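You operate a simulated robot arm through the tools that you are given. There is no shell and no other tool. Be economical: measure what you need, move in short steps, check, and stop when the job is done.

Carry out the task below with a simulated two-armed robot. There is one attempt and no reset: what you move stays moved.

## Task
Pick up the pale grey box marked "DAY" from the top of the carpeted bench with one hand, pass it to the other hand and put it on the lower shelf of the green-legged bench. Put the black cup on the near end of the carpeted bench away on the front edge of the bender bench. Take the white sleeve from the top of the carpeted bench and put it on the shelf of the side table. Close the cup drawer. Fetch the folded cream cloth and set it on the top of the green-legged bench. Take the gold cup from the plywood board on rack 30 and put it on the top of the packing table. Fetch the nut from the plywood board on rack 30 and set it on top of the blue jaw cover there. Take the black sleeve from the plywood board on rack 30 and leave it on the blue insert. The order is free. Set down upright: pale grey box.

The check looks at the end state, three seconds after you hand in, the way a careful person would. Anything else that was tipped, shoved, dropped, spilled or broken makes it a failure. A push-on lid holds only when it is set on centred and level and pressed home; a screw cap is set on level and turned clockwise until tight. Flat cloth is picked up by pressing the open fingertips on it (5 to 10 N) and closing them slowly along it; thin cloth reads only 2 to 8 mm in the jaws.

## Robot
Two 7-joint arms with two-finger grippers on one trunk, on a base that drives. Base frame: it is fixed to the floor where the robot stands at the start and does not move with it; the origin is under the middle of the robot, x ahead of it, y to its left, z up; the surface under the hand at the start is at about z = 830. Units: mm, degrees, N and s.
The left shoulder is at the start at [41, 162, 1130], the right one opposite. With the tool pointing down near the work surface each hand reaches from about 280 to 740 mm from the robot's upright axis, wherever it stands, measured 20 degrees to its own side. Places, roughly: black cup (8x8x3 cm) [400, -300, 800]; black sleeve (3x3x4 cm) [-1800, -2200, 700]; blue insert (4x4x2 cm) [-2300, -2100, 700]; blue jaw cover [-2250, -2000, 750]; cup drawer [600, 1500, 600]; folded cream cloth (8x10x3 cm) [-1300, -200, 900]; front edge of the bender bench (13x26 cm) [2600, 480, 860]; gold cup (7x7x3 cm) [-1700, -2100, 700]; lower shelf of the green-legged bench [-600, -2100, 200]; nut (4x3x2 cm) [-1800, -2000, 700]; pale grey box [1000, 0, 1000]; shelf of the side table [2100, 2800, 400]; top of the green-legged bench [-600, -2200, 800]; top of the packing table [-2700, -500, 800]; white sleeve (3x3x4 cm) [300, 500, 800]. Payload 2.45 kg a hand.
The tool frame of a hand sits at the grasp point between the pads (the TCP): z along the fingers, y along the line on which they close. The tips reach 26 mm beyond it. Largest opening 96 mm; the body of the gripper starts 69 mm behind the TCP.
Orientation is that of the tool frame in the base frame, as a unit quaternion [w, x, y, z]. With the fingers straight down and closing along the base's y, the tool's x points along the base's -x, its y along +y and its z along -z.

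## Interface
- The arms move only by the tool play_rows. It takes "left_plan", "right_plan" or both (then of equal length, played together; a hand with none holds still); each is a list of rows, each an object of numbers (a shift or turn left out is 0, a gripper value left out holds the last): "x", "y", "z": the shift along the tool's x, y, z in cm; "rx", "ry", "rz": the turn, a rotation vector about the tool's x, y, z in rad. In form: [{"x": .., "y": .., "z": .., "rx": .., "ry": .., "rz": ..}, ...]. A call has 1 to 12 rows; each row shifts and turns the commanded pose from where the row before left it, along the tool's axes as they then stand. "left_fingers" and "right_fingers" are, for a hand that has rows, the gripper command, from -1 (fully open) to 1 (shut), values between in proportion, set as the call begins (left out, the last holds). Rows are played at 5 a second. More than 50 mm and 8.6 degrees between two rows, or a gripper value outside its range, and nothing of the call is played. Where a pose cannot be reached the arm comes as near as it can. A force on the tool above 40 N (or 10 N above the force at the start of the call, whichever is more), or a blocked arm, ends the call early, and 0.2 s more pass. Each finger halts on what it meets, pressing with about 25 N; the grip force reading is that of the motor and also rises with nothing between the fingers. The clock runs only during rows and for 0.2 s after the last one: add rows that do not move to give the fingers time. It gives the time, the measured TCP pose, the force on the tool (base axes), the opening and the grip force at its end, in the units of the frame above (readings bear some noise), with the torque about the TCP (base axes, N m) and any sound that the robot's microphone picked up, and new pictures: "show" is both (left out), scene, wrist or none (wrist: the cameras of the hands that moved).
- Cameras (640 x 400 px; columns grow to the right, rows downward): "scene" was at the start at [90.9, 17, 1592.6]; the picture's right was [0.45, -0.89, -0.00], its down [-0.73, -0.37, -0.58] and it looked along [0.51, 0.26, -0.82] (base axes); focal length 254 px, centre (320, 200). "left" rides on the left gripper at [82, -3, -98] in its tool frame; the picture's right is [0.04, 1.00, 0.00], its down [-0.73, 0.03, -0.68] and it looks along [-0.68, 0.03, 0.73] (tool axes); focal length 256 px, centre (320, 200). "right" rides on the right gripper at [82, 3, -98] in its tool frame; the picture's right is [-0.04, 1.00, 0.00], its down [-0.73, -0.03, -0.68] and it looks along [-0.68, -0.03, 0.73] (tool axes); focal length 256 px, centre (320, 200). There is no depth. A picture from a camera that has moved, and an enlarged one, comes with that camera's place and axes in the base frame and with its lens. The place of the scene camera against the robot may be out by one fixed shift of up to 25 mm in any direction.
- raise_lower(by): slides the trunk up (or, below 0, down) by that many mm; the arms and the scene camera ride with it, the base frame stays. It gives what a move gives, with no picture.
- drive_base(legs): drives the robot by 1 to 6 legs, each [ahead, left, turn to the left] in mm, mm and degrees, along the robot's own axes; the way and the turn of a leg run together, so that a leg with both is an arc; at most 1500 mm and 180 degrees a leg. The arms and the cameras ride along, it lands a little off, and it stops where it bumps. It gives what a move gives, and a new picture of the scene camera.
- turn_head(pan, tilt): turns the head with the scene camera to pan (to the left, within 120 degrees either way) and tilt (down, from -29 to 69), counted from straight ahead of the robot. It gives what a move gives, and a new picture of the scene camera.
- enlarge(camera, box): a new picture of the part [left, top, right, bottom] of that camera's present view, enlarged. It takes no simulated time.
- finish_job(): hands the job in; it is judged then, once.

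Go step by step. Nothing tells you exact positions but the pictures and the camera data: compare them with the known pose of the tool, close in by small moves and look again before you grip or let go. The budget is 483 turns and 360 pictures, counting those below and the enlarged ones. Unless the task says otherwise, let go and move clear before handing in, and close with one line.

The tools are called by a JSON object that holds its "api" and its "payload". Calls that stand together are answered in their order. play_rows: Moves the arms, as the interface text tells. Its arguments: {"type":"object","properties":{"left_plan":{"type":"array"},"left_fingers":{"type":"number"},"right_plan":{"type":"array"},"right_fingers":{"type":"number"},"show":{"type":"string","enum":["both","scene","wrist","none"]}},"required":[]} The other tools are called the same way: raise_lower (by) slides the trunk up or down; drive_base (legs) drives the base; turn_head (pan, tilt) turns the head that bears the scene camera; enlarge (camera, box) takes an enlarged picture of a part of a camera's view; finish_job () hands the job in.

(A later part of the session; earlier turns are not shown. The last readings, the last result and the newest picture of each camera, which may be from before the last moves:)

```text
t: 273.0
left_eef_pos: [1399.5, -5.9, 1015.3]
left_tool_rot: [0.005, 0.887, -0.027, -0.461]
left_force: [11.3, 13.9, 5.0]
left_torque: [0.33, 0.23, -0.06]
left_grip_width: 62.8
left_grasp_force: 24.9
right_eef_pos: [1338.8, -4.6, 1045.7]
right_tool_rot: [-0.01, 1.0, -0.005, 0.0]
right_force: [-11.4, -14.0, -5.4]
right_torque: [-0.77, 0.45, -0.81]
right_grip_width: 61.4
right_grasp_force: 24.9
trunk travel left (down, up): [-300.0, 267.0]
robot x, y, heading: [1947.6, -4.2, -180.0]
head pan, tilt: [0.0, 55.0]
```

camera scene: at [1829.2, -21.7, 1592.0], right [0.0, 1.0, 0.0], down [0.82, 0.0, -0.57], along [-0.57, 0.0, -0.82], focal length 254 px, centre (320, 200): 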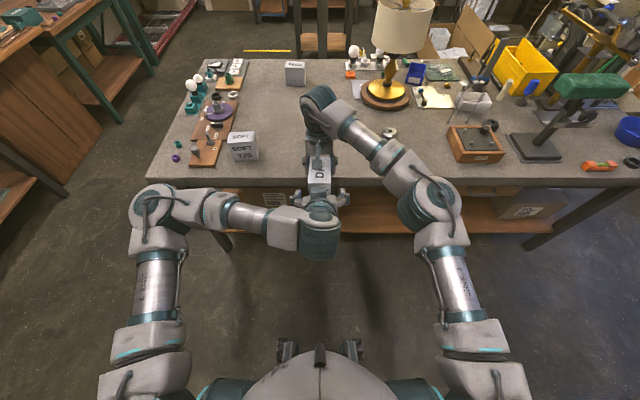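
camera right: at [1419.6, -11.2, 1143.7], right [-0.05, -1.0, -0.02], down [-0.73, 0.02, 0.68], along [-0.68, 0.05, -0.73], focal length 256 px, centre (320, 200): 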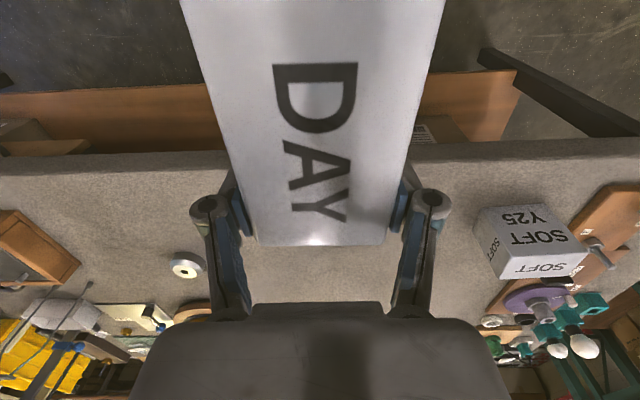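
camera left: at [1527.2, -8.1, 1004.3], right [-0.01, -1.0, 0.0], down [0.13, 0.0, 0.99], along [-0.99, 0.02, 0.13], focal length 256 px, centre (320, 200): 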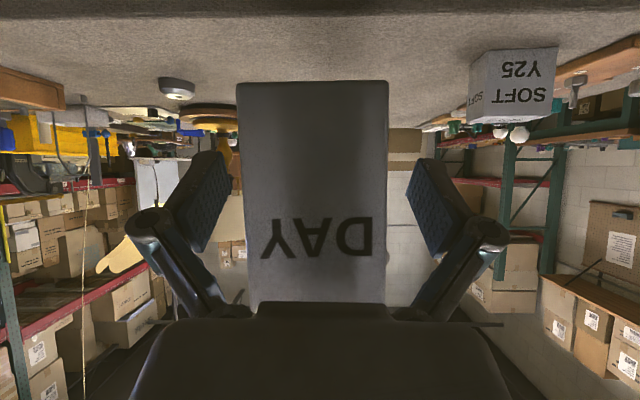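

Both hands hold the box. Opening the right hand and withdrawing it upward.

{"api": "play_rows", "payload": {"right_plan": [{}, {}, {}], "right_fingers": -1, "show": "none"}}

{"api": "play_rows", "payload": {"right_plan": [{"z": -3}, {"z": -4}, {"z": -4}, {"z": -4}, {"y": -4}, {"y": -4}, {"y": -4}, {"y": -4}, {"y": -4}, {"y": -4}, {}], "show": "both"}}

```text
t: 273.8
left_eef_pos: [1399.1, -6.6, 1015.1]
left_tool_rot: [0.008, 0.888, -0.025, -0.46]
left_force: [-0.4, 0.8, 0.1]
left_torque: [0.01, -0.06, 0.01]
left_grip_width: 61.4
left_grasp_force: 24.7
right_eef_pos: [1338.6, -4.1, 1045.7]
right_tool_rot: [-0.012, 1.0, -0.005, 0.001]
right_force: [0.5, -0.8, -0.1]
right_torque: [-0.02, 0.01, 0.02]
right_grip_width: 96.2
right_grasp_force: 0.1
trunk travel left (down, up): [-300.0, 267.0]
robot x, y, heading: [1948.5, -3.9, -180.0]
head pan, tilt: [0.0, 55.0]
```

```text
t: 276.2
left_eef_pos: [1399.3, 0.3, 1015.1]
left_tool_rot: [0.009, 0.887, -0.026, -0.461]
left_force: [-0.5, 0.5, -1.5]
left_torque: [0.0, -0.01, 0.04]
left_grip_width: 61.4
left_grasp_force: 24.8
right_eef_pos: [1351.3, 245.3, 1194.4]
right_tool_rot: [-0.008, 1.0, -0.005, 0.0]
right_force: [1.3, 0.0, 0.2]
right_torque: [-0.01, 0.02, -0.02]
right_grip_width: 96.0
right_grasp_force: 0.0
right hand out of reach, approached as far as the arm can: row 4
trunk travel left (down, up): [-300.0, 267.0]
robot x, y, heading: [1948.4, -3.3, -179.9]
head pan, tilt: [0.0, 55.0]
camera scene: at [1828.5, -6.3, 1591.9], right [0.0, 1.0, -0.01], down [0.82, 0.0, -0.57], along [-0.57, -0.01, -0.82], focal length 254 px, centre (320, 200)
camera right: at [1432.4, 237.9, 1292.9], right [-0.05, -1.0, -0.02], down [-0.73, 0.03, 0.68], along [-0.68, 0.05, -0.73], focal length 256 px, centre (320, 200)
```

scene: 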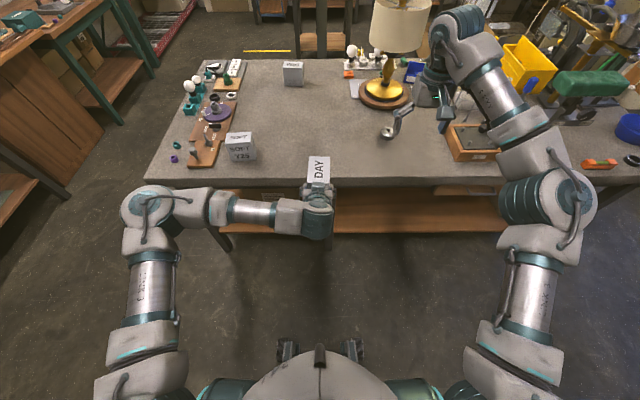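
right: 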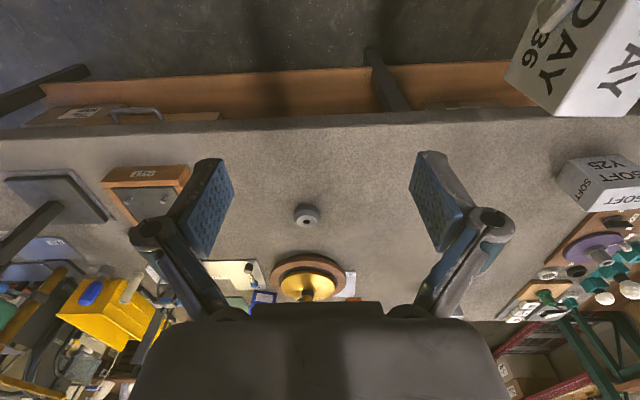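

The handover is complete: the left hand holds the box alone. I'll tuck the right arm and drive to the green-legged bench.

{"api": "play_rows", "payload": {"right_plan": [{"x": 4, "z": 2}, {"x": 4, "z": 2}, {"x": 4, "z": 3}, {"x": 4, "z": 3}, {}], "show": "none"}}

{"api": "drive_base", "payload": {"legs": [[0, 1350, 0], [1300, 0, 0], [1250, 0, 0], [0, 0, 90]]}}

{"api": "turn_head", "payload": {"pan": 0, "tilt": 35}}

```text
t: 277.4
left_eef_pos: [1399.8, -12.8, 1014.8]
left_tool_rot: [0.006, 0.887, -0.023, -0.46]
left_force: [-0.6, -1.3, -0.4]
left_torque: [0.0, -0.03, -0.03]
left_grip_width: 61.5
left_grasp_force: 24.3
right_eef_pos: [1512.2, 231.3, 1096.5]
right_tool_rot: [-0.013, 1.0, -0.003, 0.001]
right_force: [-0.7, -0.8, 0.6]
right_torque: [0.0, 0.0, 0.01]
right_grip_width: 95.9
right_grasp_force: 0.1
trunk travel left (down, up): [-300.0, 267.0]
robot x, y, heading: [1947.0, -7.3, -180.0]
head pan, tilt: [0.0, 55.0]
```

```text
t: 299.9
left_eef_pos: [-573.0, -1913.9, 1016.0]
left_tool_rot: [0.33, 0.649, 0.606, -0.321]
left_force: [-1.2, 0.4, -1.5]
left_torque: [0.07, 0.0, 0.01]
left_grip_width: 61.6
left_grasp_force: 24.6
right_eef_pos: [-816.6, -1799.9, 1095.1]
right_tool_rot: [-0.007, 0.714, 0.7, -0.006]
right_force: [0.2, 0.0, 0.1]
right_torque: [0.01, 0.0, -0.02]
right_grip_width: 96.2
right_grasp_force: 0.1
trunk travel left (down, up): [-300.0, 267.0]
robot x, y, heading: [-566.4, -1365.4, -91.0]
head pan, tilt: [0.0, 55.0]
camera scene: at [-583.0, -1491.0, 1592.1], right [-1.0, 0.01, 0.0], down [0.01, 0.82, -0.57], along [0.0, -0.57, -0.82], focal length 254 px, centre (320, 200)
```

scene: 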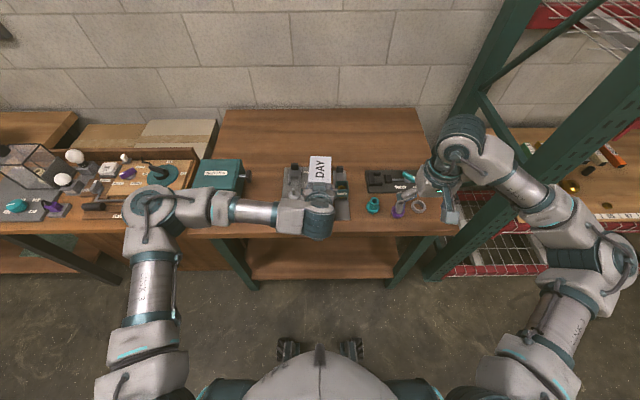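

```text
t: 300.7
left_eef_pos: [-573.0, -1910.8, 1016.9]
left_tool_rot: [0.331, 0.648, 0.605, -0.323]
left_force: [-0.1, 0.4, -2.0]
left_torque: [0.04, 0.02, 0.01]
left_grip_width: 61.8
left_grasp_force: 24.8
right_eef_pos: [-815.1, -1794.9, 1096.7]
right_tool_rot: [-0.008, 0.714, 0.7, -0.007]
right_force: [-0.2, -1.2, 0.2]
right_torque: [-0.02, 0.0, -0.04]
right_grip_width: 95.8
right_grasp_force: 0.1
trunk travel left (down, up): [-300.0, 267.0]
robot x, y, heading: [-567.0, -1367.4, -90.8]
head pan, tilt: [0.0, 35.0]
camera scene: at [-581.0, -1506.8, 1620.2], right [-1.0, 0.01, 0.0], down [0.01, 0.58, -0.82], along [-0.01, -0.82, -0.58], focal length 254 px, centre (320, 200)
```

scene: 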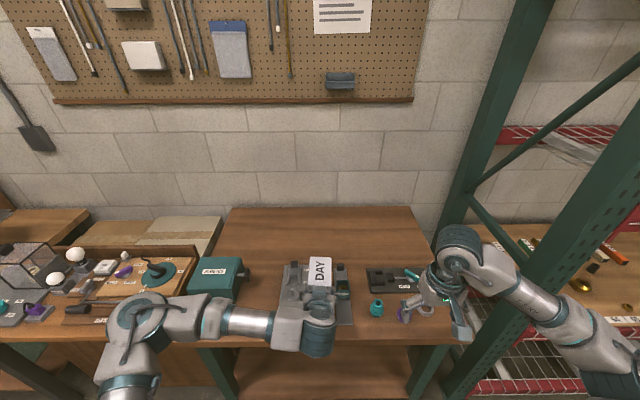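

The bench front is at about y -1860 and its lower shelf front about y -1920. I'll back off, lower the trunk and look at the shelf.

{"api": "drive_base", "payload": {"legs": [[-330, 0, 0]]}}

{"api": "raise_lower", "payload": {"by": -300}}

{"api": "turn_head", "payload": {"pan": 0, "tilt": 40}}

```text
t: 302.9
left_eef_pos: [-567.5, -1582.3, 1018.3]
left_tool_rot: [0.33, 0.649, 0.605, -0.323]
left_force: [-0.1, 0.3, -1.5]
left_torque: [0.06, 0.0, 0.01]
left_grip_width: 61.4
left_grasp_force: 24.6
right_eef_pos: [-809.6, -1464.3, 1098.6]
right_tool_rot: [-0.008, 0.714, 0.7, -0.008]
right_force: [-0.1, -0.5, -0.5]
right_torque: [0.01, -0.03, -0.02]
right_grip_width: 96.1
right_grasp_force: 0.0
trunk travel left (down, up): [-300.0, 267.0]
robot x, y, heading: [-566.2, -1037.4, -90.6]
head pan, tilt: [0.0, 35.0]
camera scene: at [-575.0, -1177.3, 1620.1], right [-1.0, 0.01, 0.0], down [0.01, 0.58, -0.82], along [-0.01, -0.82, -0.58], focal length 254 px, centre (320, 200)
```

scene: 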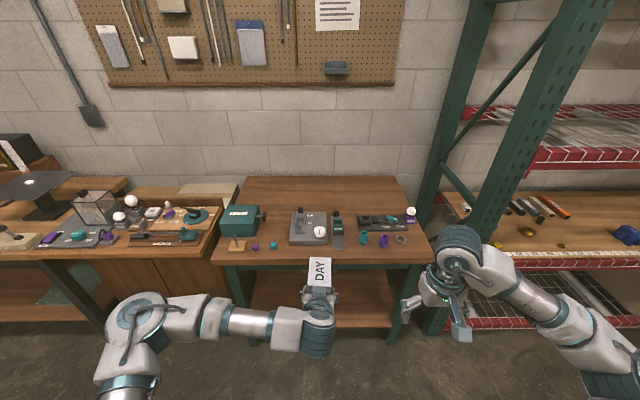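

```text
t: 305.9
left_eef_pos: [-567.5, -1575.6, 720.9]
left_tool_rot: [0.331, 0.648, 0.604, -0.325]
left_force: [-0.6, -0.6, -1.1]
left_torque: [0.06, 0.03, -0.01]
left_grip_width: 61.3
left_grasp_force: 25.7
right_eef_pos: [-808.6, -1458.8, 800.5]
right_tool_rot: [-0.005, 0.714, 0.7, -0.01]
right_force: [0.1, 0.5, -0.9]
right_torque: [0.01, -0.01, 0.0]
right_grip_width: 95.9
right_grasp_force: 0.0
trunk travel left (down, up): [0.0, 567.0]
robot x, y, heading: [-562.5, -1036.5, -90.6]
head pan, tilt: [0.0, 35.0]
```

```text
t: 306.5
left_eef_pos: [-566.9, -1576.1, 719.7]
left_tool_rot: [0.331, 0.648, 0.605, -0.325]
left_force: [0.6, 1.1, -1.2]
left_torque: [0.04, 0.04, -0.01]
left_grip_width: 61.6
left_grasp_force: 25.3
right_eef_pos: [-809.4, -1460.0, 799.2]
right_tool_rot: [-0.005, 0.714, 0.7, -0.01]
right_force: [-0.2, -0.6, -0.3]
right_torque: [0.02, 0.0, 0.01]
right_grip_width: 96.0
right_grasp_force: 0.1
trunk travel left (down, up): [0.0, 567.0]
robot x, y, heading: [-564.0, -1035.5, -90.5]
head pan, tilt: [0.0, 40.0]
camera scene: at [-579.0, -1483.0, 1249.7], right [-1.0, 0.01, 0.0], down [0.01, 0.65, -0.76], along [-0.01, -0.76, -0.65], focal length 254 px, centre (320, 200)
```

scene: 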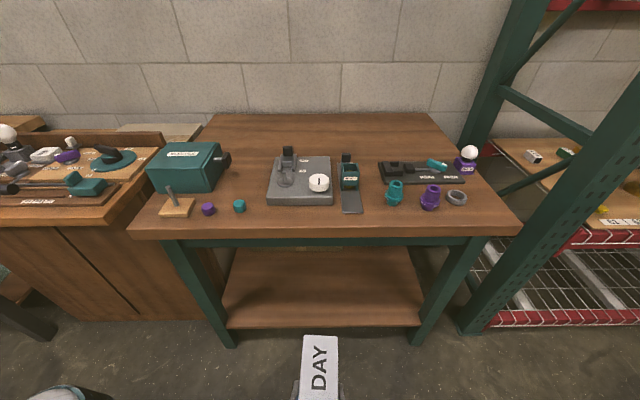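

The shelf front area is free. I'll lower the box toward shelf height in the clear, before driving it in.

{"api": "play_rows", "payload": {"left_plan": [{"z": 3.5, "x": 2.3}, {"z": 3.5, "x": 2.3}, {"z": 3.5, "x": 2.3}, {"z": 3.5, "x": 2.3}, {"z": 3.5, "x": 2.3}, {"z": 3.5, "x": 2.3}, {"z": 3.5, "x": 2.3}, {"z": 3.5, "x": 2.3}, {"z": 3.5, "x": 2.3}, {"z": 3.5, "x": 2.3}, {}], "show": "scene"}}

```text
t: 308.9
left_eef_pos: [-563.8, -1733.6, 333.2]
left_tool_rot: [0.331, 0.647, 0.605, -0.325]
left_force: [-0.9, 0.2, -1.1]
left_torque: [0.05, 0.0, -0.03]
left_grip_width: 61.7
left_grasp_force: 24.9
right_eef_pos: [-808.7, -1459.3, 800.0]
right_tool_rot: [-0.004, 0.715, 0.699, -0.01]
right_force: [0.4, 0.6, 0.0]
right_torque: [-0.01, -0.02, -0.02]
right_grip_width: 96.2
right_grasp_force: 0.0
trunk travel left (down, up): [0.0, 567.0]
robot x, y, heading: [-562.2, -1040.1, -90.5]
head pan, tilt: [0.0, 40.0]
camera scene: at [-579.6, -1483.1, 1249.8], right [-1.0, 0.01, 0.0], down [0.01, 0.65, -0.76], along [-0.01, -0.76, -0.65], focal length 254 px, centre (320, 200)
```

scene: 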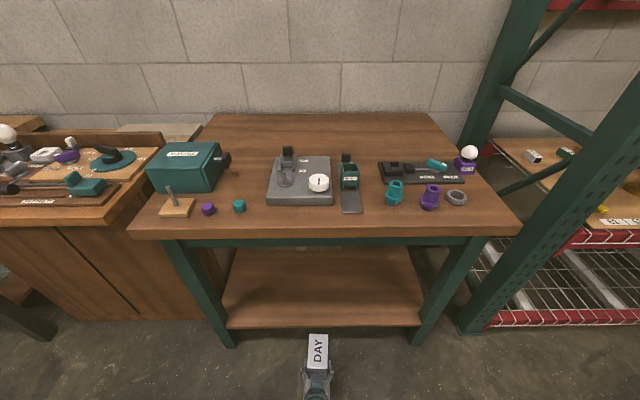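

{"api": "drive_base", "payload": {"legs": [[215, 0, 0]]}}

{"api": "turn_head", "payload": {"pan": 0, "tilt": 62}}

```text
t: 310.6
left_eef_pos: [-563.3, -1950.2, 329.9]
left_tool_rot: [0.331, 0.647, 0.605, -0.324]
left_force: [-0.7, 0.0, -1.7]
left_torque: [0.01, 0.02, 0.03]
left_grip_width: 61.5
left_grasp_force: 24.9
right_eef_pos: [-810.3, -1677.9, 798.4]
right_tool_rot: [-0.006, 0.714, 0.7, -0.009]
right_force: [0.5, -0.9, -0.8]
right_torque: [0.03, 0.01, 0.01]
right_grip_width: 96.0
right_grasp_force: 0.2
trunk travel left (down, up): [0.0, 567.0]
robot x, y, heading: [-568.0, -1253.9, -90.6]
head pan, tilt: [0.0, 40.0]
camera scene: at [-580.8, -1700.2, 1249.1], right [-1.0, 0.01, 0.0], down [0.01, 0.65, -0.76], along [-0.01, -0.76, -0.65], focal length 254 px, centre (320, 200)
```

scene: 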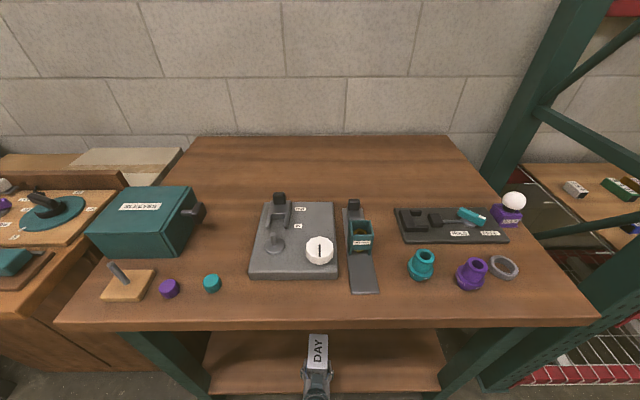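

```text
t: 311.5
left_eef_pos: [-561.9, -1947.3, 335.2]
left_tool_rot: [0.332, 0.646, 0.605, -0.327]
left_force: [-0.1, -0.7, -1.8]
left_torque: [0.04, 0.03, 0.01]
left_grip_width: 61.6
left_grasp_force: 25.3
right_eef_pos: [-809.8, -1672.1, 801.8]
right_tool_rot: [-0.004, 0.714, 0.7, -0.013]
right_force: [0.1, -0.1, 0.2]
right_torque: [0.03, 0.02, -0.04]
right_grip_width: 96.1
right_grasp_force: 0.1
trunk travel left (down, up): [0.0, 567.0]
robot x, y, heading: [-569.1, -1252.8, -90.4]
head pan, tilt: [0.0, 62.0]
camera scene: at [-580.4, -1678.5, 1220.7], right [-1.0, 0.01, 0.0], down [0.01, 0.89, -0.46], along [0.0, -0.46, -0.89], focal length 254 px, centre (320, 200)
```

scene: 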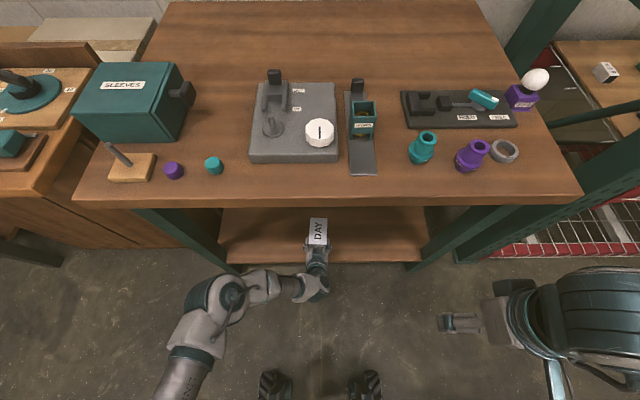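

{"api": "play_rows", "payload": {"left_plan": [{"z": 1.75, "x": 1.0}, {"z": 1.75, "x": 1.0}, {"z": 1.75, "x": 1.0}, {}, {}, {}, {}], "show": "none"}}

{"api": "enlarge", "payload": {"camera": "scene", "box": [200, 180, 440, 330]}}

```text
t: 313.1
left_eef_pos: [-561.5, -1975.6, 280.1]
left_tool_rot: [0.332, 0.646, 0.605, -0.326]
left_force: [-0.7, -0.4, -2.2]
left_torque: [0.07, 0.01, -0.01]
left_grip_width: 61.2
left_grasp_force: 25.1
right_eef_pos: [-809.2, -1671.3, 802.1]
right_tool_rot: [-0.003, 0.714, 0.7, -0.013]
right_force: [0.4, 0.4, 1.1]
right_torque: [0.0, 0.0, -0.01]
right_grip_width: 96.3
right_grasp_force: 0.0
trunk travel left (down, up): [0.0, 567.0]
robot x, y, heading: [-566.2, -1252.9, -90.4]
head pan, tilt: [0.0, 62.0]
```

```text
2.67 times, centred on (320, 255) of scene
camera zoom: at [-580.6, -1678.4, 1220.6], right [-1.0, 0.01, 0.0], down [0.01, 0.89, -0.46], along [0.0, -0.46, -0.89], focal length 677 px, centre (320, 53)
```

zoom: 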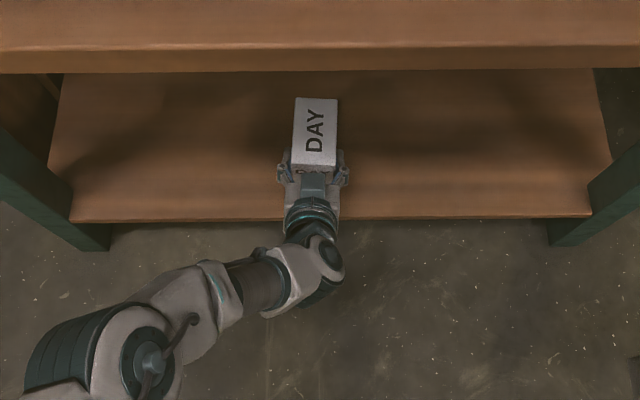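

{"api": "play_rows", "payload": {"left_plan": [{"z": 0.3, "x": 0.4}, {"z": 0.3, "x": 0.4}, {"z": 0.2, "x": 0.3}, {"z": 0.2, "x": 0.3}, {"z": 0.2, "x": 0.3}, {"z": 0.2, "x": 0.3}, {}], "show": "none"}}

```text
t: 314.7
left_eef_pos: [-561.8, -1977.4, 262.4]
left_tool_rot: [0.336, 0.644, 0.605, -0.327]
left_force: [0.3, -7.1, 24.0]
left_torque: [-0.33, 0.68, 0.04]
left_grip_width: 62.1
left_grasp_force: 25.2
right_eef_pos: [-810.2, -1669.1, 803.8]
right_tool_rot: [-0.003, 0.713, 0.701, -0.012]
right_force: [-0.8, 0.5, 0.1]
right_torque: [-0.04, 0.02, -0.01]
right_grip_width: 95.8
right_grasp_force: 0.0
trunk travel left (down, up): [0.0, 567.0]
robot x, y, heading: [-565.6, -1252.8, -90.6]
head pan, tilt: [0.0, 62.0]
```

Contact made. I'll ease 1–2 mm up and open the hand.

{"api": "play_rows", "payload": {"left_plan": [{"z": -0.08, "x": -0.12}, {}], "show": "none"}}

{"api": "play_rows", "payload": {"left_plan": [{}, {}, {}], "left_fingers": -1, "show": "wrist"}}

```text
t: 315.3
left_eef_pos: [-561.5, -1975.8, 259.5]
left_tool_rot: [0.335, 0.645, 0.605, -0.326]
left_force: [0.9, -8.8, 21.8]
left_torque: [-0.57, 0.62, 0.24]
left_grip_width: 62.0
left_grasp_force: 25.3
right_eef_pos: [-809.6, -1670.8, 803.5]
right_tool_rot: [-0.003, 0.714, 0.7, -0.013]
right_force: [0.7, -0.7, 1.0]
right_torque: [0.04, 0.01, -0.01]
right_grip_width: 96.0
right_grasp_force: 0.1
trunk travel left (down, up): [0.0, 567.0]
robot x, y, heading: [-562.6, -1252.9, -90.6]
head pan, tilt: [0.0, 62.0]
```

```text
t: 316.1
left_eef_pos: [-561.8, -1974.9, 256.7]
left_tool_rot: [0.332, 0.646, 0.605, -0.325]
left_force: [0.3, 0.7, 0.3]
left_torque: [0.02, -0.02, 0.0]
left_grip_width: 96.2
left_grasp_force: 0.0
right_eef_pos: [-809.1, -1670.3, 802.5]
right_tool_rot: [-0.004, 0.713, 0.701, -0.013]
right_force: [-0.3, -0.6, 0.0]
right_torque: [-0.02, 0.02, 0.01]
right_grip_width: 95.9
right_grasp_force: 0.1
trunk travel left (down, up): [0.0, 567.0]
robot x, y, heading: [-563.8, -1252.9, -90.5]
head pan, tilt: [0.0, 62.0]
camera left: at [-558.7, -1847.1, 245.1], right [1.0, -0.02, 0.0], down [0.0, 0.14, 0.99], along [-0.02, -0.99, 0.14], focal length 256 px, centre (320, 200)
```

left: 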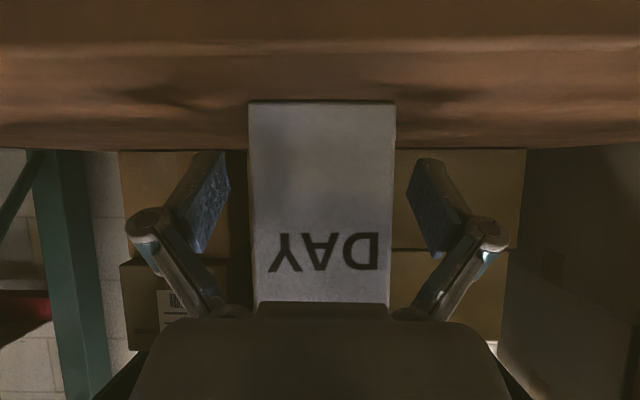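

The box stands upright on the shelf. Withdrawing along the tool axis, then backing away.

{"api": "play_rows", "payload": {"left_plan": [{"z": -2}, {"z": -3}, {"z": -4}, {"z": -4}, {}], "show": "none"}}

{"api": "drive_base", "payload": {"legs": [[-250, 0, 0]]}}

{"api": "raise_lower", "payload": {"by": 300}}

```text
t: 317.3
left_eef_pos: [-565.1, -1869.0, 333.8]
left_tool_rot: [0.333, 0.646, 0.605, -0.325]
left_force: [0.0, -0.2, 0.8]
left_torque: [0.02, 0.0, 0.02]
left_grip_width: 95.9
left_grasp_force: 0.0
left hand out of reach, approached as far as the arm can: row 2
right_eef_pos: [-809.9, -1672.7, 803.0]
right_tool_rot: [-0.004, 0.714, 0.7, -0.012]
right_force: [0.0, 0.2, 0.3]
right_torque: [-0.01, -0.05, -0.03]
right_grip_width: 96.0
right_grasp_force: 0.1
trunk travel left (down, up): [0.0, 567.0]
robot x, y, heading: [-570.2, -1253.2, -90.7]
head pan, tilt: [0.0, 62.0]
```

```text
t: 319.1
left_eef_pos: [-561.2, -1620.2, 333.4]
left_tool_rot: [0.334, 0.644, 0.607, -0.324]
left_force: [0.2, -0.8, 0.6]
left_torque: [0.02, -0.04, -0.02]
left_grip_width: 96.0
left_grasp_force: 0.1
right_eef_pos: [-805.4, -1421.3, 802.4]
right_tool_rot: [-0.003, 0.712, 0.702, -0.013]
right_force: [0.6, 0.6, 0.2]
right_torque: [-0.01, -0.03, -0.01]
right_grip_width: 96.3
right_grasp_force: 0.2
trunk travel left (down, up): [0.0, 567.0]
robot x, y, heading: [-565.2, -998.5, -90.0]
head pan, tilt: [0.0, 62.0]
camera scene: at [-577.1, -1426.5, 1221.2], right [-1.0, 0.0, 0.0], down [0.0, 0.89, -0.46], along [0.0, -0.46, -0.89], focal length 254 px, centre (320, 200)
```

scene: 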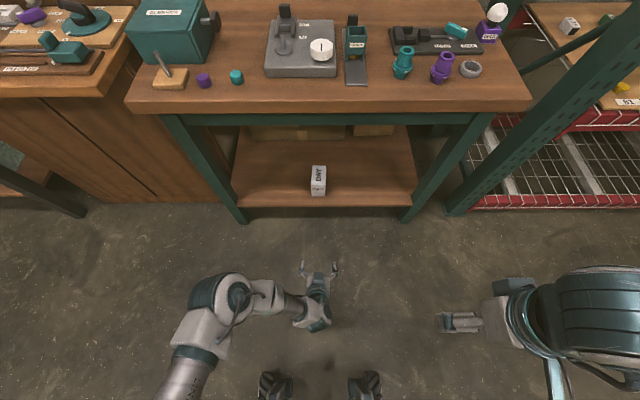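

```text
t: 322.1
left_eef_pos: [-561.4, -1618.1, 636.8]
left_tool_rot: [0.335, 0.643, 0.606, -0.327]
left_force: [-0.8, -0.7, -0.3]
left_torque: [0.02, -0.01, -0.02]
left_grip_width: 96.0
left_grasp_force: 0.1
right_eef_pos: [-806.2, -1417.8, 1105.3]
right_tool_rot: [-0.003, 0.712, 0.702, -0.015]
right_force: [-1.1, 0.0, -0.8]
right_torque: [0.02, 0.03, -0.01]
right_grip_width: 96.1
right_grasp_force: 0.0
trunk travel left (down, up): [-300.0, 267.0]
robot x, y, heading: [-565.0, -1002.9, -90.2]
head pan, tilt: [0.0, 62.0]
```

The box is standing on the lower shelf. I'll reset the left arm and turn toward the cloth's table.

{"api": "play_rows", "payload": {"left_plan": [{"z": -2, "x": -3, "ry": 0.1}, {"z": -2, "x": -3, "ry": 0.1}, {"z": -2, "x": -3, "ry": 0.1}, {"z": -3, "x": -2, "ry": 0.13}, {"z": -3, "x": -2, "ry": 0.13}, {"z": -3, "x": -1, "ry": 0.13}, {"z": -4, "ry": 0.13}, {"z": -4, "ry": 0.13}, {"z": -4, "x": 2}, {"z": -4, "x": 3, "y": 3}, {"x": 3, "y": 3}, {"x": 3, "y": 3}], "show": "none"}}

{"api": "drive_base", "payload": {"legs": [[0, 0, -135]]}}

{"api": "turn_head", "payload": {"pan": 0, "tilt": 35}}

```text
refused: row 10 steps farther than a row can; nothing moved
```

```text
t: 328.1
left_eef_pos: [-1000.4, -567.8, 636.5]
left_tool_rot: [-0.173, 0.807, -0.361, -0.434]
left_force: [-0.3, -0.2, 0.3]
left_torque: [-0.02, 0.0, 0.03]
left_grip_width: 96.1
left_grasp_force: 0.1
right_eef_pos: [-687.3, -537.0, 1104.0]
right_tool_rot: [-0.013, 0.921, -0.39, -0.005]
right_force: [-0.1, 0.4, -0.1]
right_torque: [0.0, 0.02, 0.01]
right_grip_width: 96.1
right_grasp_force: 0.1
trunk travel left (down, up): [-300.0, 267.0]
robot x, y, heading: [-560.3, -1003.1, 134.8]
head pan, tilt: [0.0, 62.0]
camera scene: at [-640.7, -945.4, 1583.8], right [0.71, 0.7, 0.0], down [0.62, -0.63, -0.47], along [-0.33, 0.33, -0.89], focal length 254 px, centre (320, 200)
```

scene: 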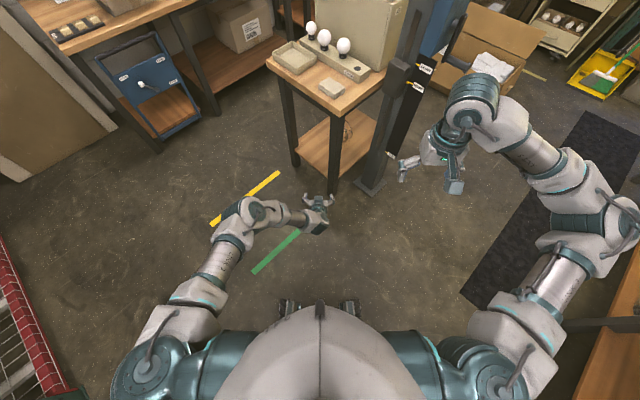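

```text
t: 329.0
left_eef_pos: [-999.4, -569.5, 639.4]
left_tool_rot: [-0.175, 0.805, -0.362, -0.436]
left_force: [-0.6, -0.1, -0.5]
left_torque: [0.02, 0.01, 0.04]
left_grip_width: 96.0
left_grasp_force: 0.0
right_eef_pos: [-684.5, -539.5, 1107.9]
right_tool_rot: [-0.015, 0.921, -0.39, -0.006]
right_force: [-0.2, 0.2, -0.6]
right_torque: [0.01, 0.02, 0.03]
right_grip_width: 95.8
right_grasp_force: 0.0
trunk travel left (down, up): [-300.0, 267.0]
robot x, y, heading: [-565.0, -1002.7, 134.7]
head pan, tilt: [0.0, 35.0]
camera scene: at [-657.5, -928.3, 1620.2], right [0.71, 0.7, 0.0], down [0.41, -0.41, -0.82], along [-0.58, 0.58, -0.58], focal length 254 px, centre (320, 200)
```

scene: 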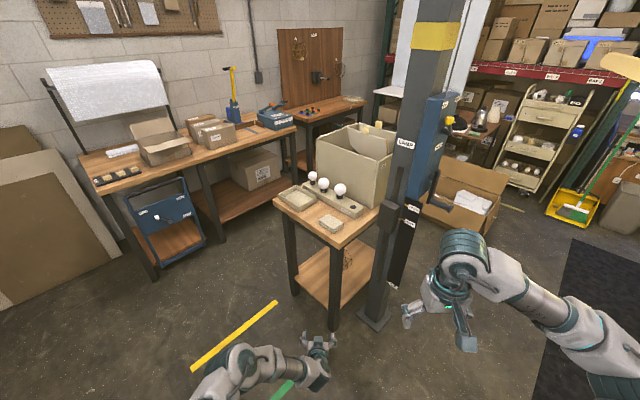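

The cloth lies on the small table's near corner. The arm reset was refused for one long row; I'll redo it.

{"api": "play_rows", "payload": {"left_plan": [{"z": -2, "x": -3, "ry": 0.1}, {"z": -2, "x": -3, "ry": 0.1}, {"z": -2, "x": -3, "ry": 0.1}, {"z": -3, "x": -2, "ry": 0.13}, {"z": -3, "x": -2, "ry": 0.13}, {"z": -3, "x": -1, "ry": 0.13}, {"z": -4, "ry": 0.13}, {"z": -4, "ry": 0.13}, {"z": -4, "x": 2}, {"z": -4}, {"x": 3, "y": 3}, {"x": 3, "y": 3}], "show": "none"}}

{"api": "enlarge", "payload": {"camera": "scene", "box": [250, 130, 430, 270]}}

```text
t: 331.6
left_eef_pos: [-974.5, -672.8, 1005.3]
left_tool_rot: [0.009, 0.915, -0.402, -0.018]
left_force: [0.0, -0.4, 0.4]
left_torque: [0.03, -0.01, 0.03]
left_grip_width: 95.8
left_grasp_force: 0.1
right_eef_pos: [-686.6, -543.0, 1109.1]
right_tool_rot: [-0.017, 0.921, -0.389, -0.005]
right_force: [-0.1, -0.7, -0.1]
right_torque: [0.02, -0.01, 0.01]
right_grip_width: 96.2
right_grasp_force: 0.2
trunk travel left (down, up): [-300.0, 267.0]
robot x, y, heading: [-562.8, -1001.8, 134.8]
head pan, tilt: [0.0, 35.0]
```

```text
2.86 times, centred on (340, 200) of scene
camera zoom: at [-661.2, -933.8, 1620.4], right [0.71, 0.7, 0.0], down [0.41, -0.41, -0.82], along [-0.57, 0.58, -0.58], focal length 725 px, centre (263, 200)
```

zoom: 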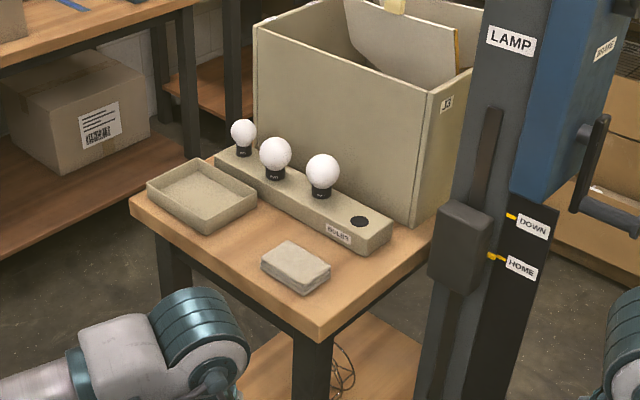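

The cloth is at about [-1216, -275] on a table around z 880. I'll raise the left hand and drive up to it.

{"api": "play_rows", "payload": {"left_plan": [{"z": -4, "x": 2}, {"z": -4, "x": 2}, {}], "show": "none"}}

{"api": "drive_base", "payload": {"legs": [[395, -60, 0]]}}

{"api": "play_rows", "payload": {"left_plan": [{}, {}, {}, {}, {}, {}, {}, {}, {}, {}, {}, {}], "show": "none"}}

{"api": "play_rows", "payload": {"left_plan": [{}, {}, {}, {}, {}, {}, {}, {}], "show": "wrist"}}

```text
t: 332.4
left_eef_pos: [-943.5, -697.5, 1084.5]
left_tool_rot: [0.01, 0.916, -0.401, -0.018]
left_force: [-0.4, -0.1, 0.4]
left_torque: [0.02, -0.03, -0.02]
left_grip_width: 95.9
left_grasp_force: 0.1
right_eef_pos: [-687.7, -539.7, 1106.8]
right_tool_rot: [-0.017, 0.921, -0.389, -0.005]
right_force: [-0.9, -0.3, 0.5]
right_torque: [-0.01, 0.01, -0.02]
right_grip_width: 95.9
right_grasp_force: 0.0
trunk travel left (down, up): [-300.0, 267.0]
robot x, y, heading: [-563.9, -1004.1, 134.5]
head pan, tilt: [0.0, 35.0]
```

```text
t: 334.9
left_eef_pos: [-1178.4, -369.8, 1085.6]
left_tool_rot: [0.01, 0.916, -0.4, -0.02]
left_force: [-0.6, -0.2, 0.7]
left_torque: [-0.02, 0.03, 0.02]
left_grip_width: 96.0
left_grasp_force: 0.1
right_eef_pos: [-920.7, -213.3, 1108.2]
right_tool_rot: [-0.016, 0.921, -0.39, -0.005]
right_force: [-0.8, 0.5, -1.0]
right_torque: [-0.01, -0.01, 0.01]
right_grip_width: 96.0
right_grasp_force: 0.1
trunk travel left (down, up): [-300.0, 267.0]
robot x, y, heading: [-803.0, -673.7, 134.5]
head pan, tilt: [0.0, 35.0]
camera scene: at [-894.0, -602.5, 1620.4], right [0.71, 0.7, 0.0], down [0.4, -0.41, -0.82], along [-0.58, 0.58, -0.58], focal length 254 px, centre (320, 200)
```

scene: 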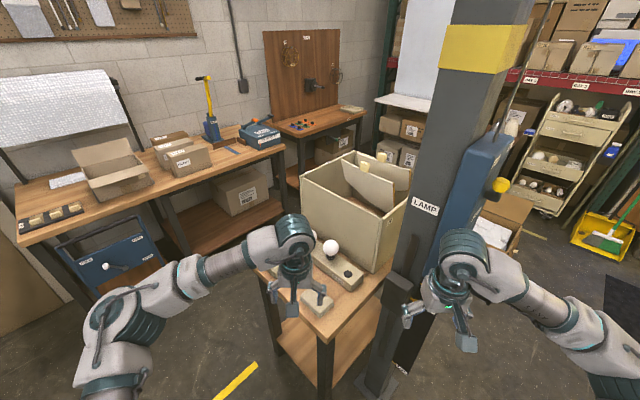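

```text
t: 337.5
left_eef_pos: [-1177.5, -371.3, 1086.9]
left_tool_rot: [0.01, 0.916, -0.401, -0.021]
left_force: [-0.1, 0.4, 0.1]
left_torque: [0.02, 0.0, 0.01]
left_grip_width: 96.1
left_grasp_force: 0.0
right_eef_pos: [-919.6, -216.0, 1109.5]
right_tool_rot: [-0.017, 0.921, -0.389, -0.008]
right_force: [-0.3, 0.5, -0.1]
right_torque: [-0.02, 0.02, -0.02]
right_grip_width: 95.9
right_grasp_force: 0.0
trunk travel left (down, up): [-300.0, 267.0]
robot x, y, heading: [-802.7, -674.5, 134.7]
head pan, tilt: [0.0, 35.0]
```

```text
t: 339.3
left_eef_pos: [-1176.4, -371.8, 1087.6]
left_tool_rot: [0.01, 0.916, -0.401, -0.021]
left_force: [0.0, -0.4, 1.0]
left_torque: [0.0, 0.02, 0.04]
left_grip_width: 95.9
left_grasp_force: 0.0
right_eef_pos: [-920.2, -217.8, 1110.4]
right_tool_rot: [-0.016, 0.921, -0.39, -0.007]
right_force: [-0.6, 0.0, 0.0]
right_torque: [0.0, -0.02, -0.03]
right_grip_width: 95.9
right_grasp_force: 0.1
trunk travel left (down, up): [-300.0, 267.0]
robot x, y, heading: [-802.0, -676.3, 134.8]
head pan, tilt: [0.0, 35.0]
camera left: at [-1113.4, -429.8, 1182.1], right [-0.71, -0.71, 0.03], down [-0.49, 0.52, 0.7], along [-0.51, 0.48, -0.71], focal length 256 px, centre (320, 200)
```

left: 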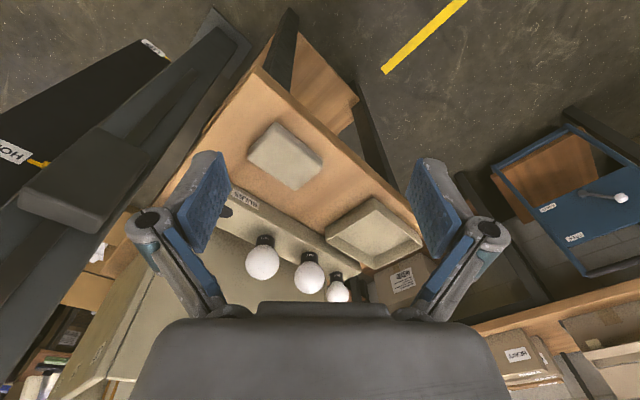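

The cloth is about axis-aligned, centred near [-1230, -260]. I'll move over it and yaw so the fingers close across its 80 mm side (along y).

{"api": "play_rows", "payload": {"left_plan": [{"x": -3.9, "y": -1.4}, {"x": -3.9, "y": -1.4}, {"x": -3.9, "y": -1.3}, {"rz": -0.13}, {"rz": -0.13}, {"rz": -0.13}, {"rz": -0.13}, {"rz": -0.13}, {"rz": -0.135}, {"z": 3}, {"z": 3}, {}], "show": "wrist"}}

```text
t: 341.9
left_eef_pos: [-1227.7, -258.8, 1028.6]
left_tool_rot: [0.001, 1.0, -0.021, -0.023]
left_force: [0.4, 0.4, 0.5]
left_torque: [-0.02, -0.02, 0.0]
left_grip_width: 96.0
left_grasp_force: 0.2
right_eef_pos: [-919.8, -217.4, 1108.9]
right_tool_rot: [-0.017, 0.921, -0.389, -0.007]
right_force: [-0.4, -0.1, -1.0]
right_torque: [0.0, -0.03, 0.0]
right_grip_width: 96.2
right_grasp_force: 0.0
trunk travel left (down, up): [-300.0, 267.0]
robot x, y, heading: [-800.4, -677.3, 134.8]
head pan, tilt: [0.0, 35.0]
camera left: at [-1141.2, -257.7, 1123.5], right [0.0, -1.0, 0.0], down [-0.7, 0.0, 0.71], along [-0.71, 0.0, -0.7], focal length 256 px, centre (320, 200)
```

left: 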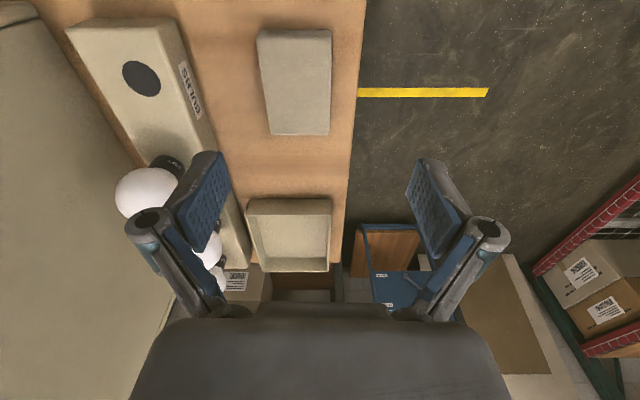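

The cloth's top is near z 850, centred at [-1246, -233]. Adjusting and descending.

{"api": "play_rows", "payload": {"left_plan": [{"x": -1.8, "y": -2.6}, {"z": 4}, {"z": 4}, {}], "show": "wrist"}}

```text
t: 342.9
left_eef_pos: [-1250.7, -229.2, 950.9]
left_tool_rot: [0.0, 1.0, -0.02, -0.023]
left_force: [-0.4, 0.1, 1.0]
left_torque: [0.0, 0.0, -0.03]
left_grip_width: 95.8
left_grasp_force: 0.1
right_eef_pos: [-921.1, -217.5, 1108.9]
right_tool_rot: [-0.017, 0.921, -0.389, -0.007]
right_force: [-0.2, 0.9, 0.3]
right_torque: [0.02, 0.0, 0.04]
right_grip_width: 95.9
right_grasp_force: 0.2
trunk travel left (down, up): [-300.0, 267.0]
robot x, y, heading: [-803.1, -676.3, 134.7]
head pan, tilt: [0.0, 35.0]
camera left: at [-1163.8, -230.2, 1045.5], right [0.0, -1.0, 0.0], down [-0.7, 0.0, 0.71], along [-0.71, 0.0, -0.7], focal length 256 px, centre (320, 200)
```

left: 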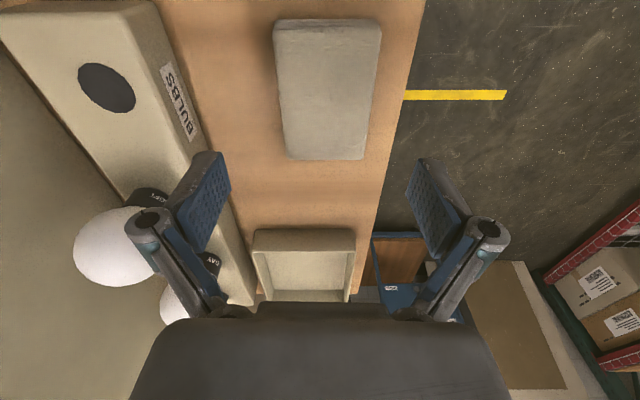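

{"api": "play_rows", "payload": {"left_plan": [{"y": 0.5}, {"z": 4}, {"z": 3}, {}], "show": "wrist"}}

```text
t: 343.9
left_eef_pos: [-1252.9, -236.2, 881.6]
left_tool_rot: [0.0, 1.0, -0.02, -0.023]
left_force: [0.1, 0.2, -0.1]
left_torque: [0.0, -0.01, 0.02]
left_grip_width: 95.8
left_grasp_force: 0.1
right_eef_pos: [-920.3, -217.0, 1110.5]
right_tool_rot: [-0.016, 0.921, -0.389, -0.008]
right_force: [-0.3, -0.7, -0.2]
right_torque: [0.0, 0.02, 0.03]
right_grip_width: 95.9
right_grasp_force: 0.1
trunk travel left (down, up): [-300.0, 267.0]
robot x, y, heading: [-803.3, -675.3, 134.7]
head pan, tilt: [0.0, 35.0]
camera left: at [-1166.1, -235.8, 975.4], right [0.0, -1.0, 0.0], down [-0.7, 0.0, 0.71], along [-0.71, 0.0, -0.7], focal length 256 px, centre (320, 200)
```

left: 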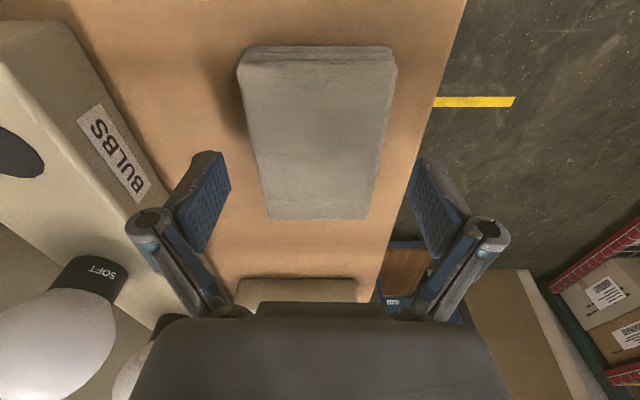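

{"api": "play_rows", "payload": {"left_plan": [{"z": 1.5}, {"z": 0.8}, {"z": 0.5}, {"z": 0.4}, {}], "show": "wrist"}}

```text
t: 345.1
left_eef_pos: [-1254.1, -236.5, 851.8]
left_tool_rot: [0.0, 1.0, -0.02, -0.024]
left_force: [-2.3, 2.5, 14.3]
left_torque: [0.29, -0.13, 0.02]
left_grip_width: 96.1
left_grasp_force: 0.3
right_eef_pos: [-918.2, -216.4, 1109.5]
right_tool_rot: [-0.017, 0.921, -0.39, -0.008]
right_force: [0.6, 0.0, 0.6]
right_torque: [-0.01, 0.04, 0.0]
right_grip_width: 96.2
right_grasp_force: 0.0
trunk travel left (down, up): [-300.0, 267.0]
robot x, y, heading: [-800.6, -673.9, 134.7]
head pan, tilt: [0.0, 35.0]
camera left: at [-1167.0, -236.7, 944.6], right [0.0, -1.0, 0.0], down [-0.7, 0.0, 0.71], along [-0.71, 0.0, -0.7], focal length 256 px, centre (320, 200)
```

left: 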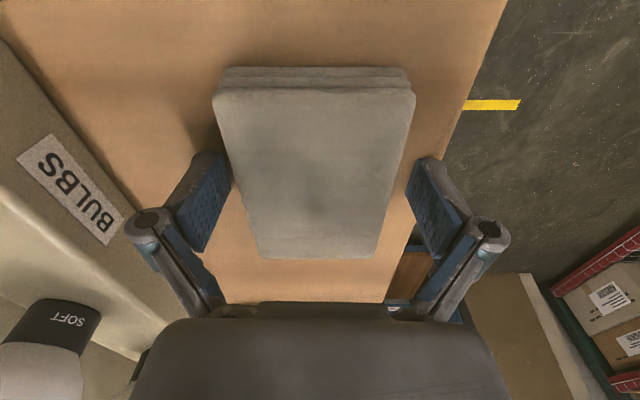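

The tips are on the table with the cloth between them. I'll rise 7 mm to allow for the finger arc, then close slowly.

{"api": "play_rows", "payload": {"left_plan": [{"z": -0.7}, {}], "show": "none"}}

{"api": "play_rows", "payload": {"left_plan": [{}, {}], "left_fingers": -0.6, "show": "none"}}

{"api": "play_rows", "payload": {"left_plan": [{}, {}, {}], "left_fingers": 1, "show": "wrist"}}

```text
t: 345.7
left_eef_pos: [-1253.3, -236.9, 855.9]
left_tool_rot: [0.001, 1.0, -0.021, -0.022]
left_force: [0.2, 0.3, -0.1]
left_torque: [0.0, 0.07, 0.03]
left_grip_width: 95.9
left_grasp_force: 0.1
right_eef_pos: [-919.2, -217.2, 1108.6]
right_tool_rot: [-0.017, 0.921, -0.389, -0.007]
right_force: [-0.6, 1.1, 0.9]
right_torque: [0.0, 0.0, -0.01]
right_grip_width: 96.1
right_grasp_force: 0.0
trunk travel left (down, up): [-300.0, 267.0]
robot x, y, heading: [-798.6, -671.9, 134.4]
head pan, tilt: [0.0, 35.0]
```

```text
t: 346.3
left_eef_pos: [-1252.6, -237.2, 858.7]
left_tool_rot: [-0.001, 1.0, -0.02, -0.023]
left_force: [-1.0, -1.7, 24.2]
left_torque: [-0.29, -0.26, -0.05]
left_grip_width: 77.2
left_grasp_force: 16.1
right_eef_pos: [-918.9, -217.0, 1109.1]
right_tool_rot: [-0.017, 0.921, -0.389, -0.009]
right_force: [-0.4, 0.8, -0.3]
right_torque: [-0.03, 0.01, 0.01]
right_grip_width: 96.2
right_grasp_force: 0.1
trunk travel left (down, up): [-300.0, 267.0]
robot x, y, heading: [-798.3, -675.6, 134.7]
head pan, tilt: [0.0, 35.0]
```

```text
t: 347.1
left_eef_pos: [-1253.6, -237.1, 860.6]
left_tool_rot: [-0.002, 0.999, -0.02, -0.025]
left_force: [4.7, -6.3, 16.3]
left_torque: [-0.78, -0.13, 0.11]
left_grip_width: 69.7
left_grasp_force: 25.0
right_eef_pos: [-919.8, -217.2, 1109.8]
right_tool_rot: [-0.018, 0.921, -0.389, -0.007]
right_force: [0.2, -0.3, -0.7]
right_torque: [0.02, -0.01, 0.01]
right_grip_width: 96.1
right_grasp_force: 0.0
trunk travel left (down, up): [-300.0, 267.0]
robot x, y, heading: [-796.8, -676.7, 134.6]
head pan, tilt: [0.0, 35.0]
stopped in row 3 (left hand): the force on the tool passed its limit at 40 N (the readings are from after the stop); the commanded pose is now the measured one
camera left: at [-1166.0, -237.9, 954.5], right [0.0, -1.0, 0.0], down [-0.7, 0.0, 0.71], along [-0.71, 0.0, -0.7], focal length 256 px, centre (320, 200)
```

left: 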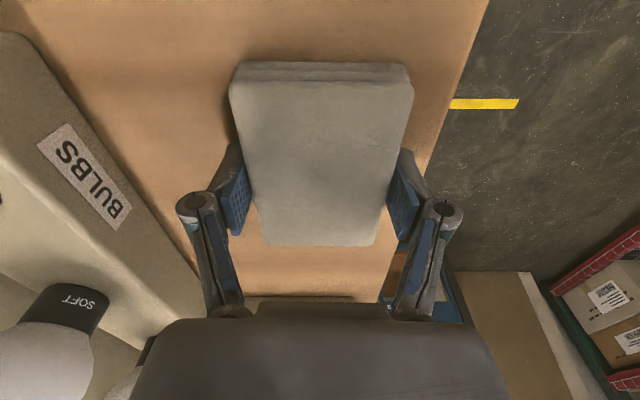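

The stack holds at about 70 mm. Lifting.

{"api": "play_rows", "payload": {"left_plan": [{"z": -1}, {"z": -3}, {"z": -4}, {"z": -4}, {}], "show": "wrist"}}

```text
t: 348.3
left_eef_pos: [-1247.6, -237.7, 978.1]
left_tool_rot: [0.0, 1.0, -0.019, -0.024]
left_force: [0.7, 1.0, 0.0]
left_torque: [0.01, 0.01, -0.04]
left_grip_width: 69.3
left_grasp_force: 24.8
right_eef_pos: [-919.7, -217.6, 1110.4]
right_tool_rot: [-0.016, 0.921, -0.39, -0.007]
right_force: [0.1, -1.1, -0.5]
right_torque: [0.01, 0.0, -0.02]
right_grip_width: 96.0
right_grasp_force: 0.0
trunk travel left (down, up): [-300.0, 267.0]
robot x, y, heading: [-803.0, -673.5, 134.8]
head pan, tilt: [0.0, 35.0]
camera left: at [-1161.6, -237.7, 1071.5], right [0.0, -1.0, 0.0], down [-0.7, 0.0, 0.71], along [-0.71, 0.0, -0.7], focal length 256 px, centre (320, 200)
```

left: 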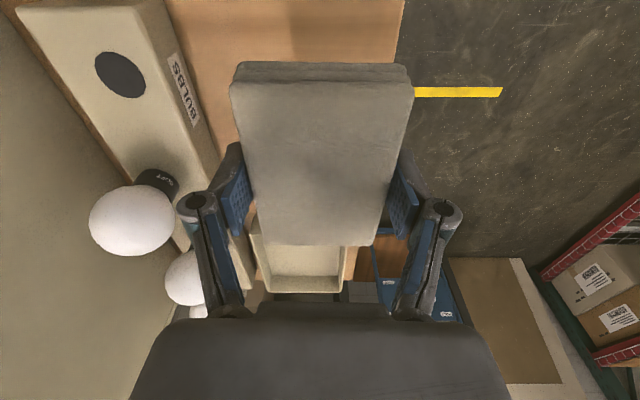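

The cloth is held folded. I'll raise it, un-yaw, retract, and drive back to the green-legged bench.

{"api": "play_rows", "payload": {"left_plan": [{"z": -4}, {"z": -4}, {"rz": 0.13}, {"rz": 0.13}, {"rz": 0.13}, {"rz": 0.13}, {"rz": 0.13}, {"rz": 0.135}, {"x": 4, "y": 2}, {"x": 4, "y": 2}, {"x": 4, "y": 2}, {}], "show": "none"}}

{"api": "drive_base", "payload": {"legs": [[-450, 0, 0], [0, 0, 135], [250, 0, 0]]}}

{"api": "turn_head", "payload": {"pan": 0, "tilt": 45}}

```text
t: 350.9
left_eef_pos: [-1205.2, -367.7, 1056.9]
left_tool_rot: [0.008, 0.916, -0.4, -0.023]
left_force: [-0.1, 0.0, -0.6]
left_torque: [0.0, 0.03, -0.01]
left_grip_width: 69.6
left_grasp_force: 25.1
right_eef_pos: [-918.9, -217.1, 1109.7]
right_tool_rot: [-0.016, 0.921, -0.39, -0.007]
right_force: [-0.4, -0.3, 0.5]
right_torque: [0.01, -0.03, 0.03]
right_grip_width: 95.8
right_grasp_force: 0.1
trunk travel left (down, up): [-300.0, 267.0]
robot x, y, heading: [-801.4, -675.9, 134.7]
head pan, tilt: [0.0, 35.0]
```

```text
t: 360.6
left_eef_pos: [-439.8, -1751.9, 1058.2]
left_tool_rot: [0.025, 0.735, 0.678, -0.002]
left_force: [-0.6, 0.0, 0.9]
left_torque: [-0.01, 0.02, 0.01]
left_grip_width: 69.0
left_grasp_force: 25.0
right_eef_pos: [-744.3, -1642.1, 1110.1]
right_tool_rot: [0.0, 0.726, 0.688, -0.019]
right_force: [0.3, -0.2, -0.5]
right_torque: [0.01, 0.01, 0.0]
right_grip_width: 96.0
right_grasp_force: 0.0
trunk travel left (down, up): [-300.0, 267.0]
robot x, y, heading: [-488.4, -1244.7, -92.4]
head pan, tilt: [0.0, 35.0]
camera scene: at [-504.5, -1384.9, 1620.4], right [-1.0, 0.05, 0.0], down [0.03, 0.58, -0.82], along [-0.04, -0.82, -0.58], focal length 254 px, centre (320, 200)
```

scene: 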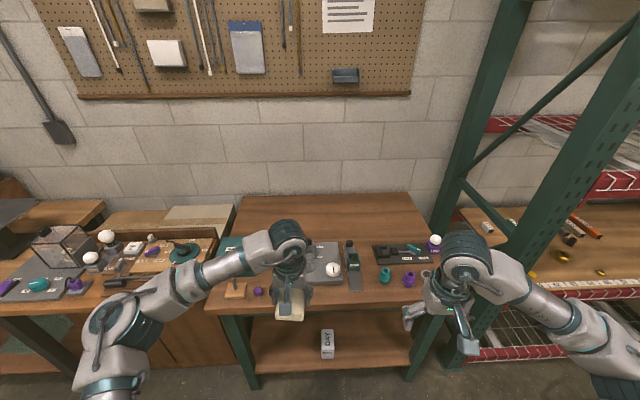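

```text
t: 361.3
left_eef_pos: [-440.7, -1750.1, 1059.7]
left_tool_rot: [0.025, 0.734, 0.678, -0.004]
left_force: [-0.2, -1.2, -1.4]
left_torque: [0.03, -0.01, 0.0]
left_grip_width: 69.2
left_grasp_force: 24.6
right_eef_pos: [-745.1, -1640.8, 1111.0]
right_tool_rot: [0.0, 0.727, 0.687, -0.02]
right_force: [-0.7, 0.3, -0.7]
right_torque: [0.01, -0.02, -0.02]
right_grip_width: 96.2
right_grasp_force: 0.1
trunk travel left (down, up): [-300.0, 267.0]
robot x, y, heading: [-489.8, -1247.1, -92.7]
head pan, tilt: [0.0, 45.0]
camera scene: at [-505.4, -1379.7, 1605.5], right [-1.0, 0.05, 0.0], down [0.03, 0.71, -0.7], along [-0.03, -0.7, -0.71], focal length 254 px, centre (320, 200)
```

scene: 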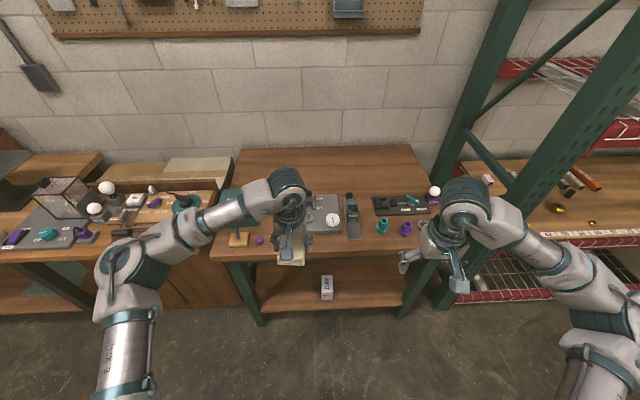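

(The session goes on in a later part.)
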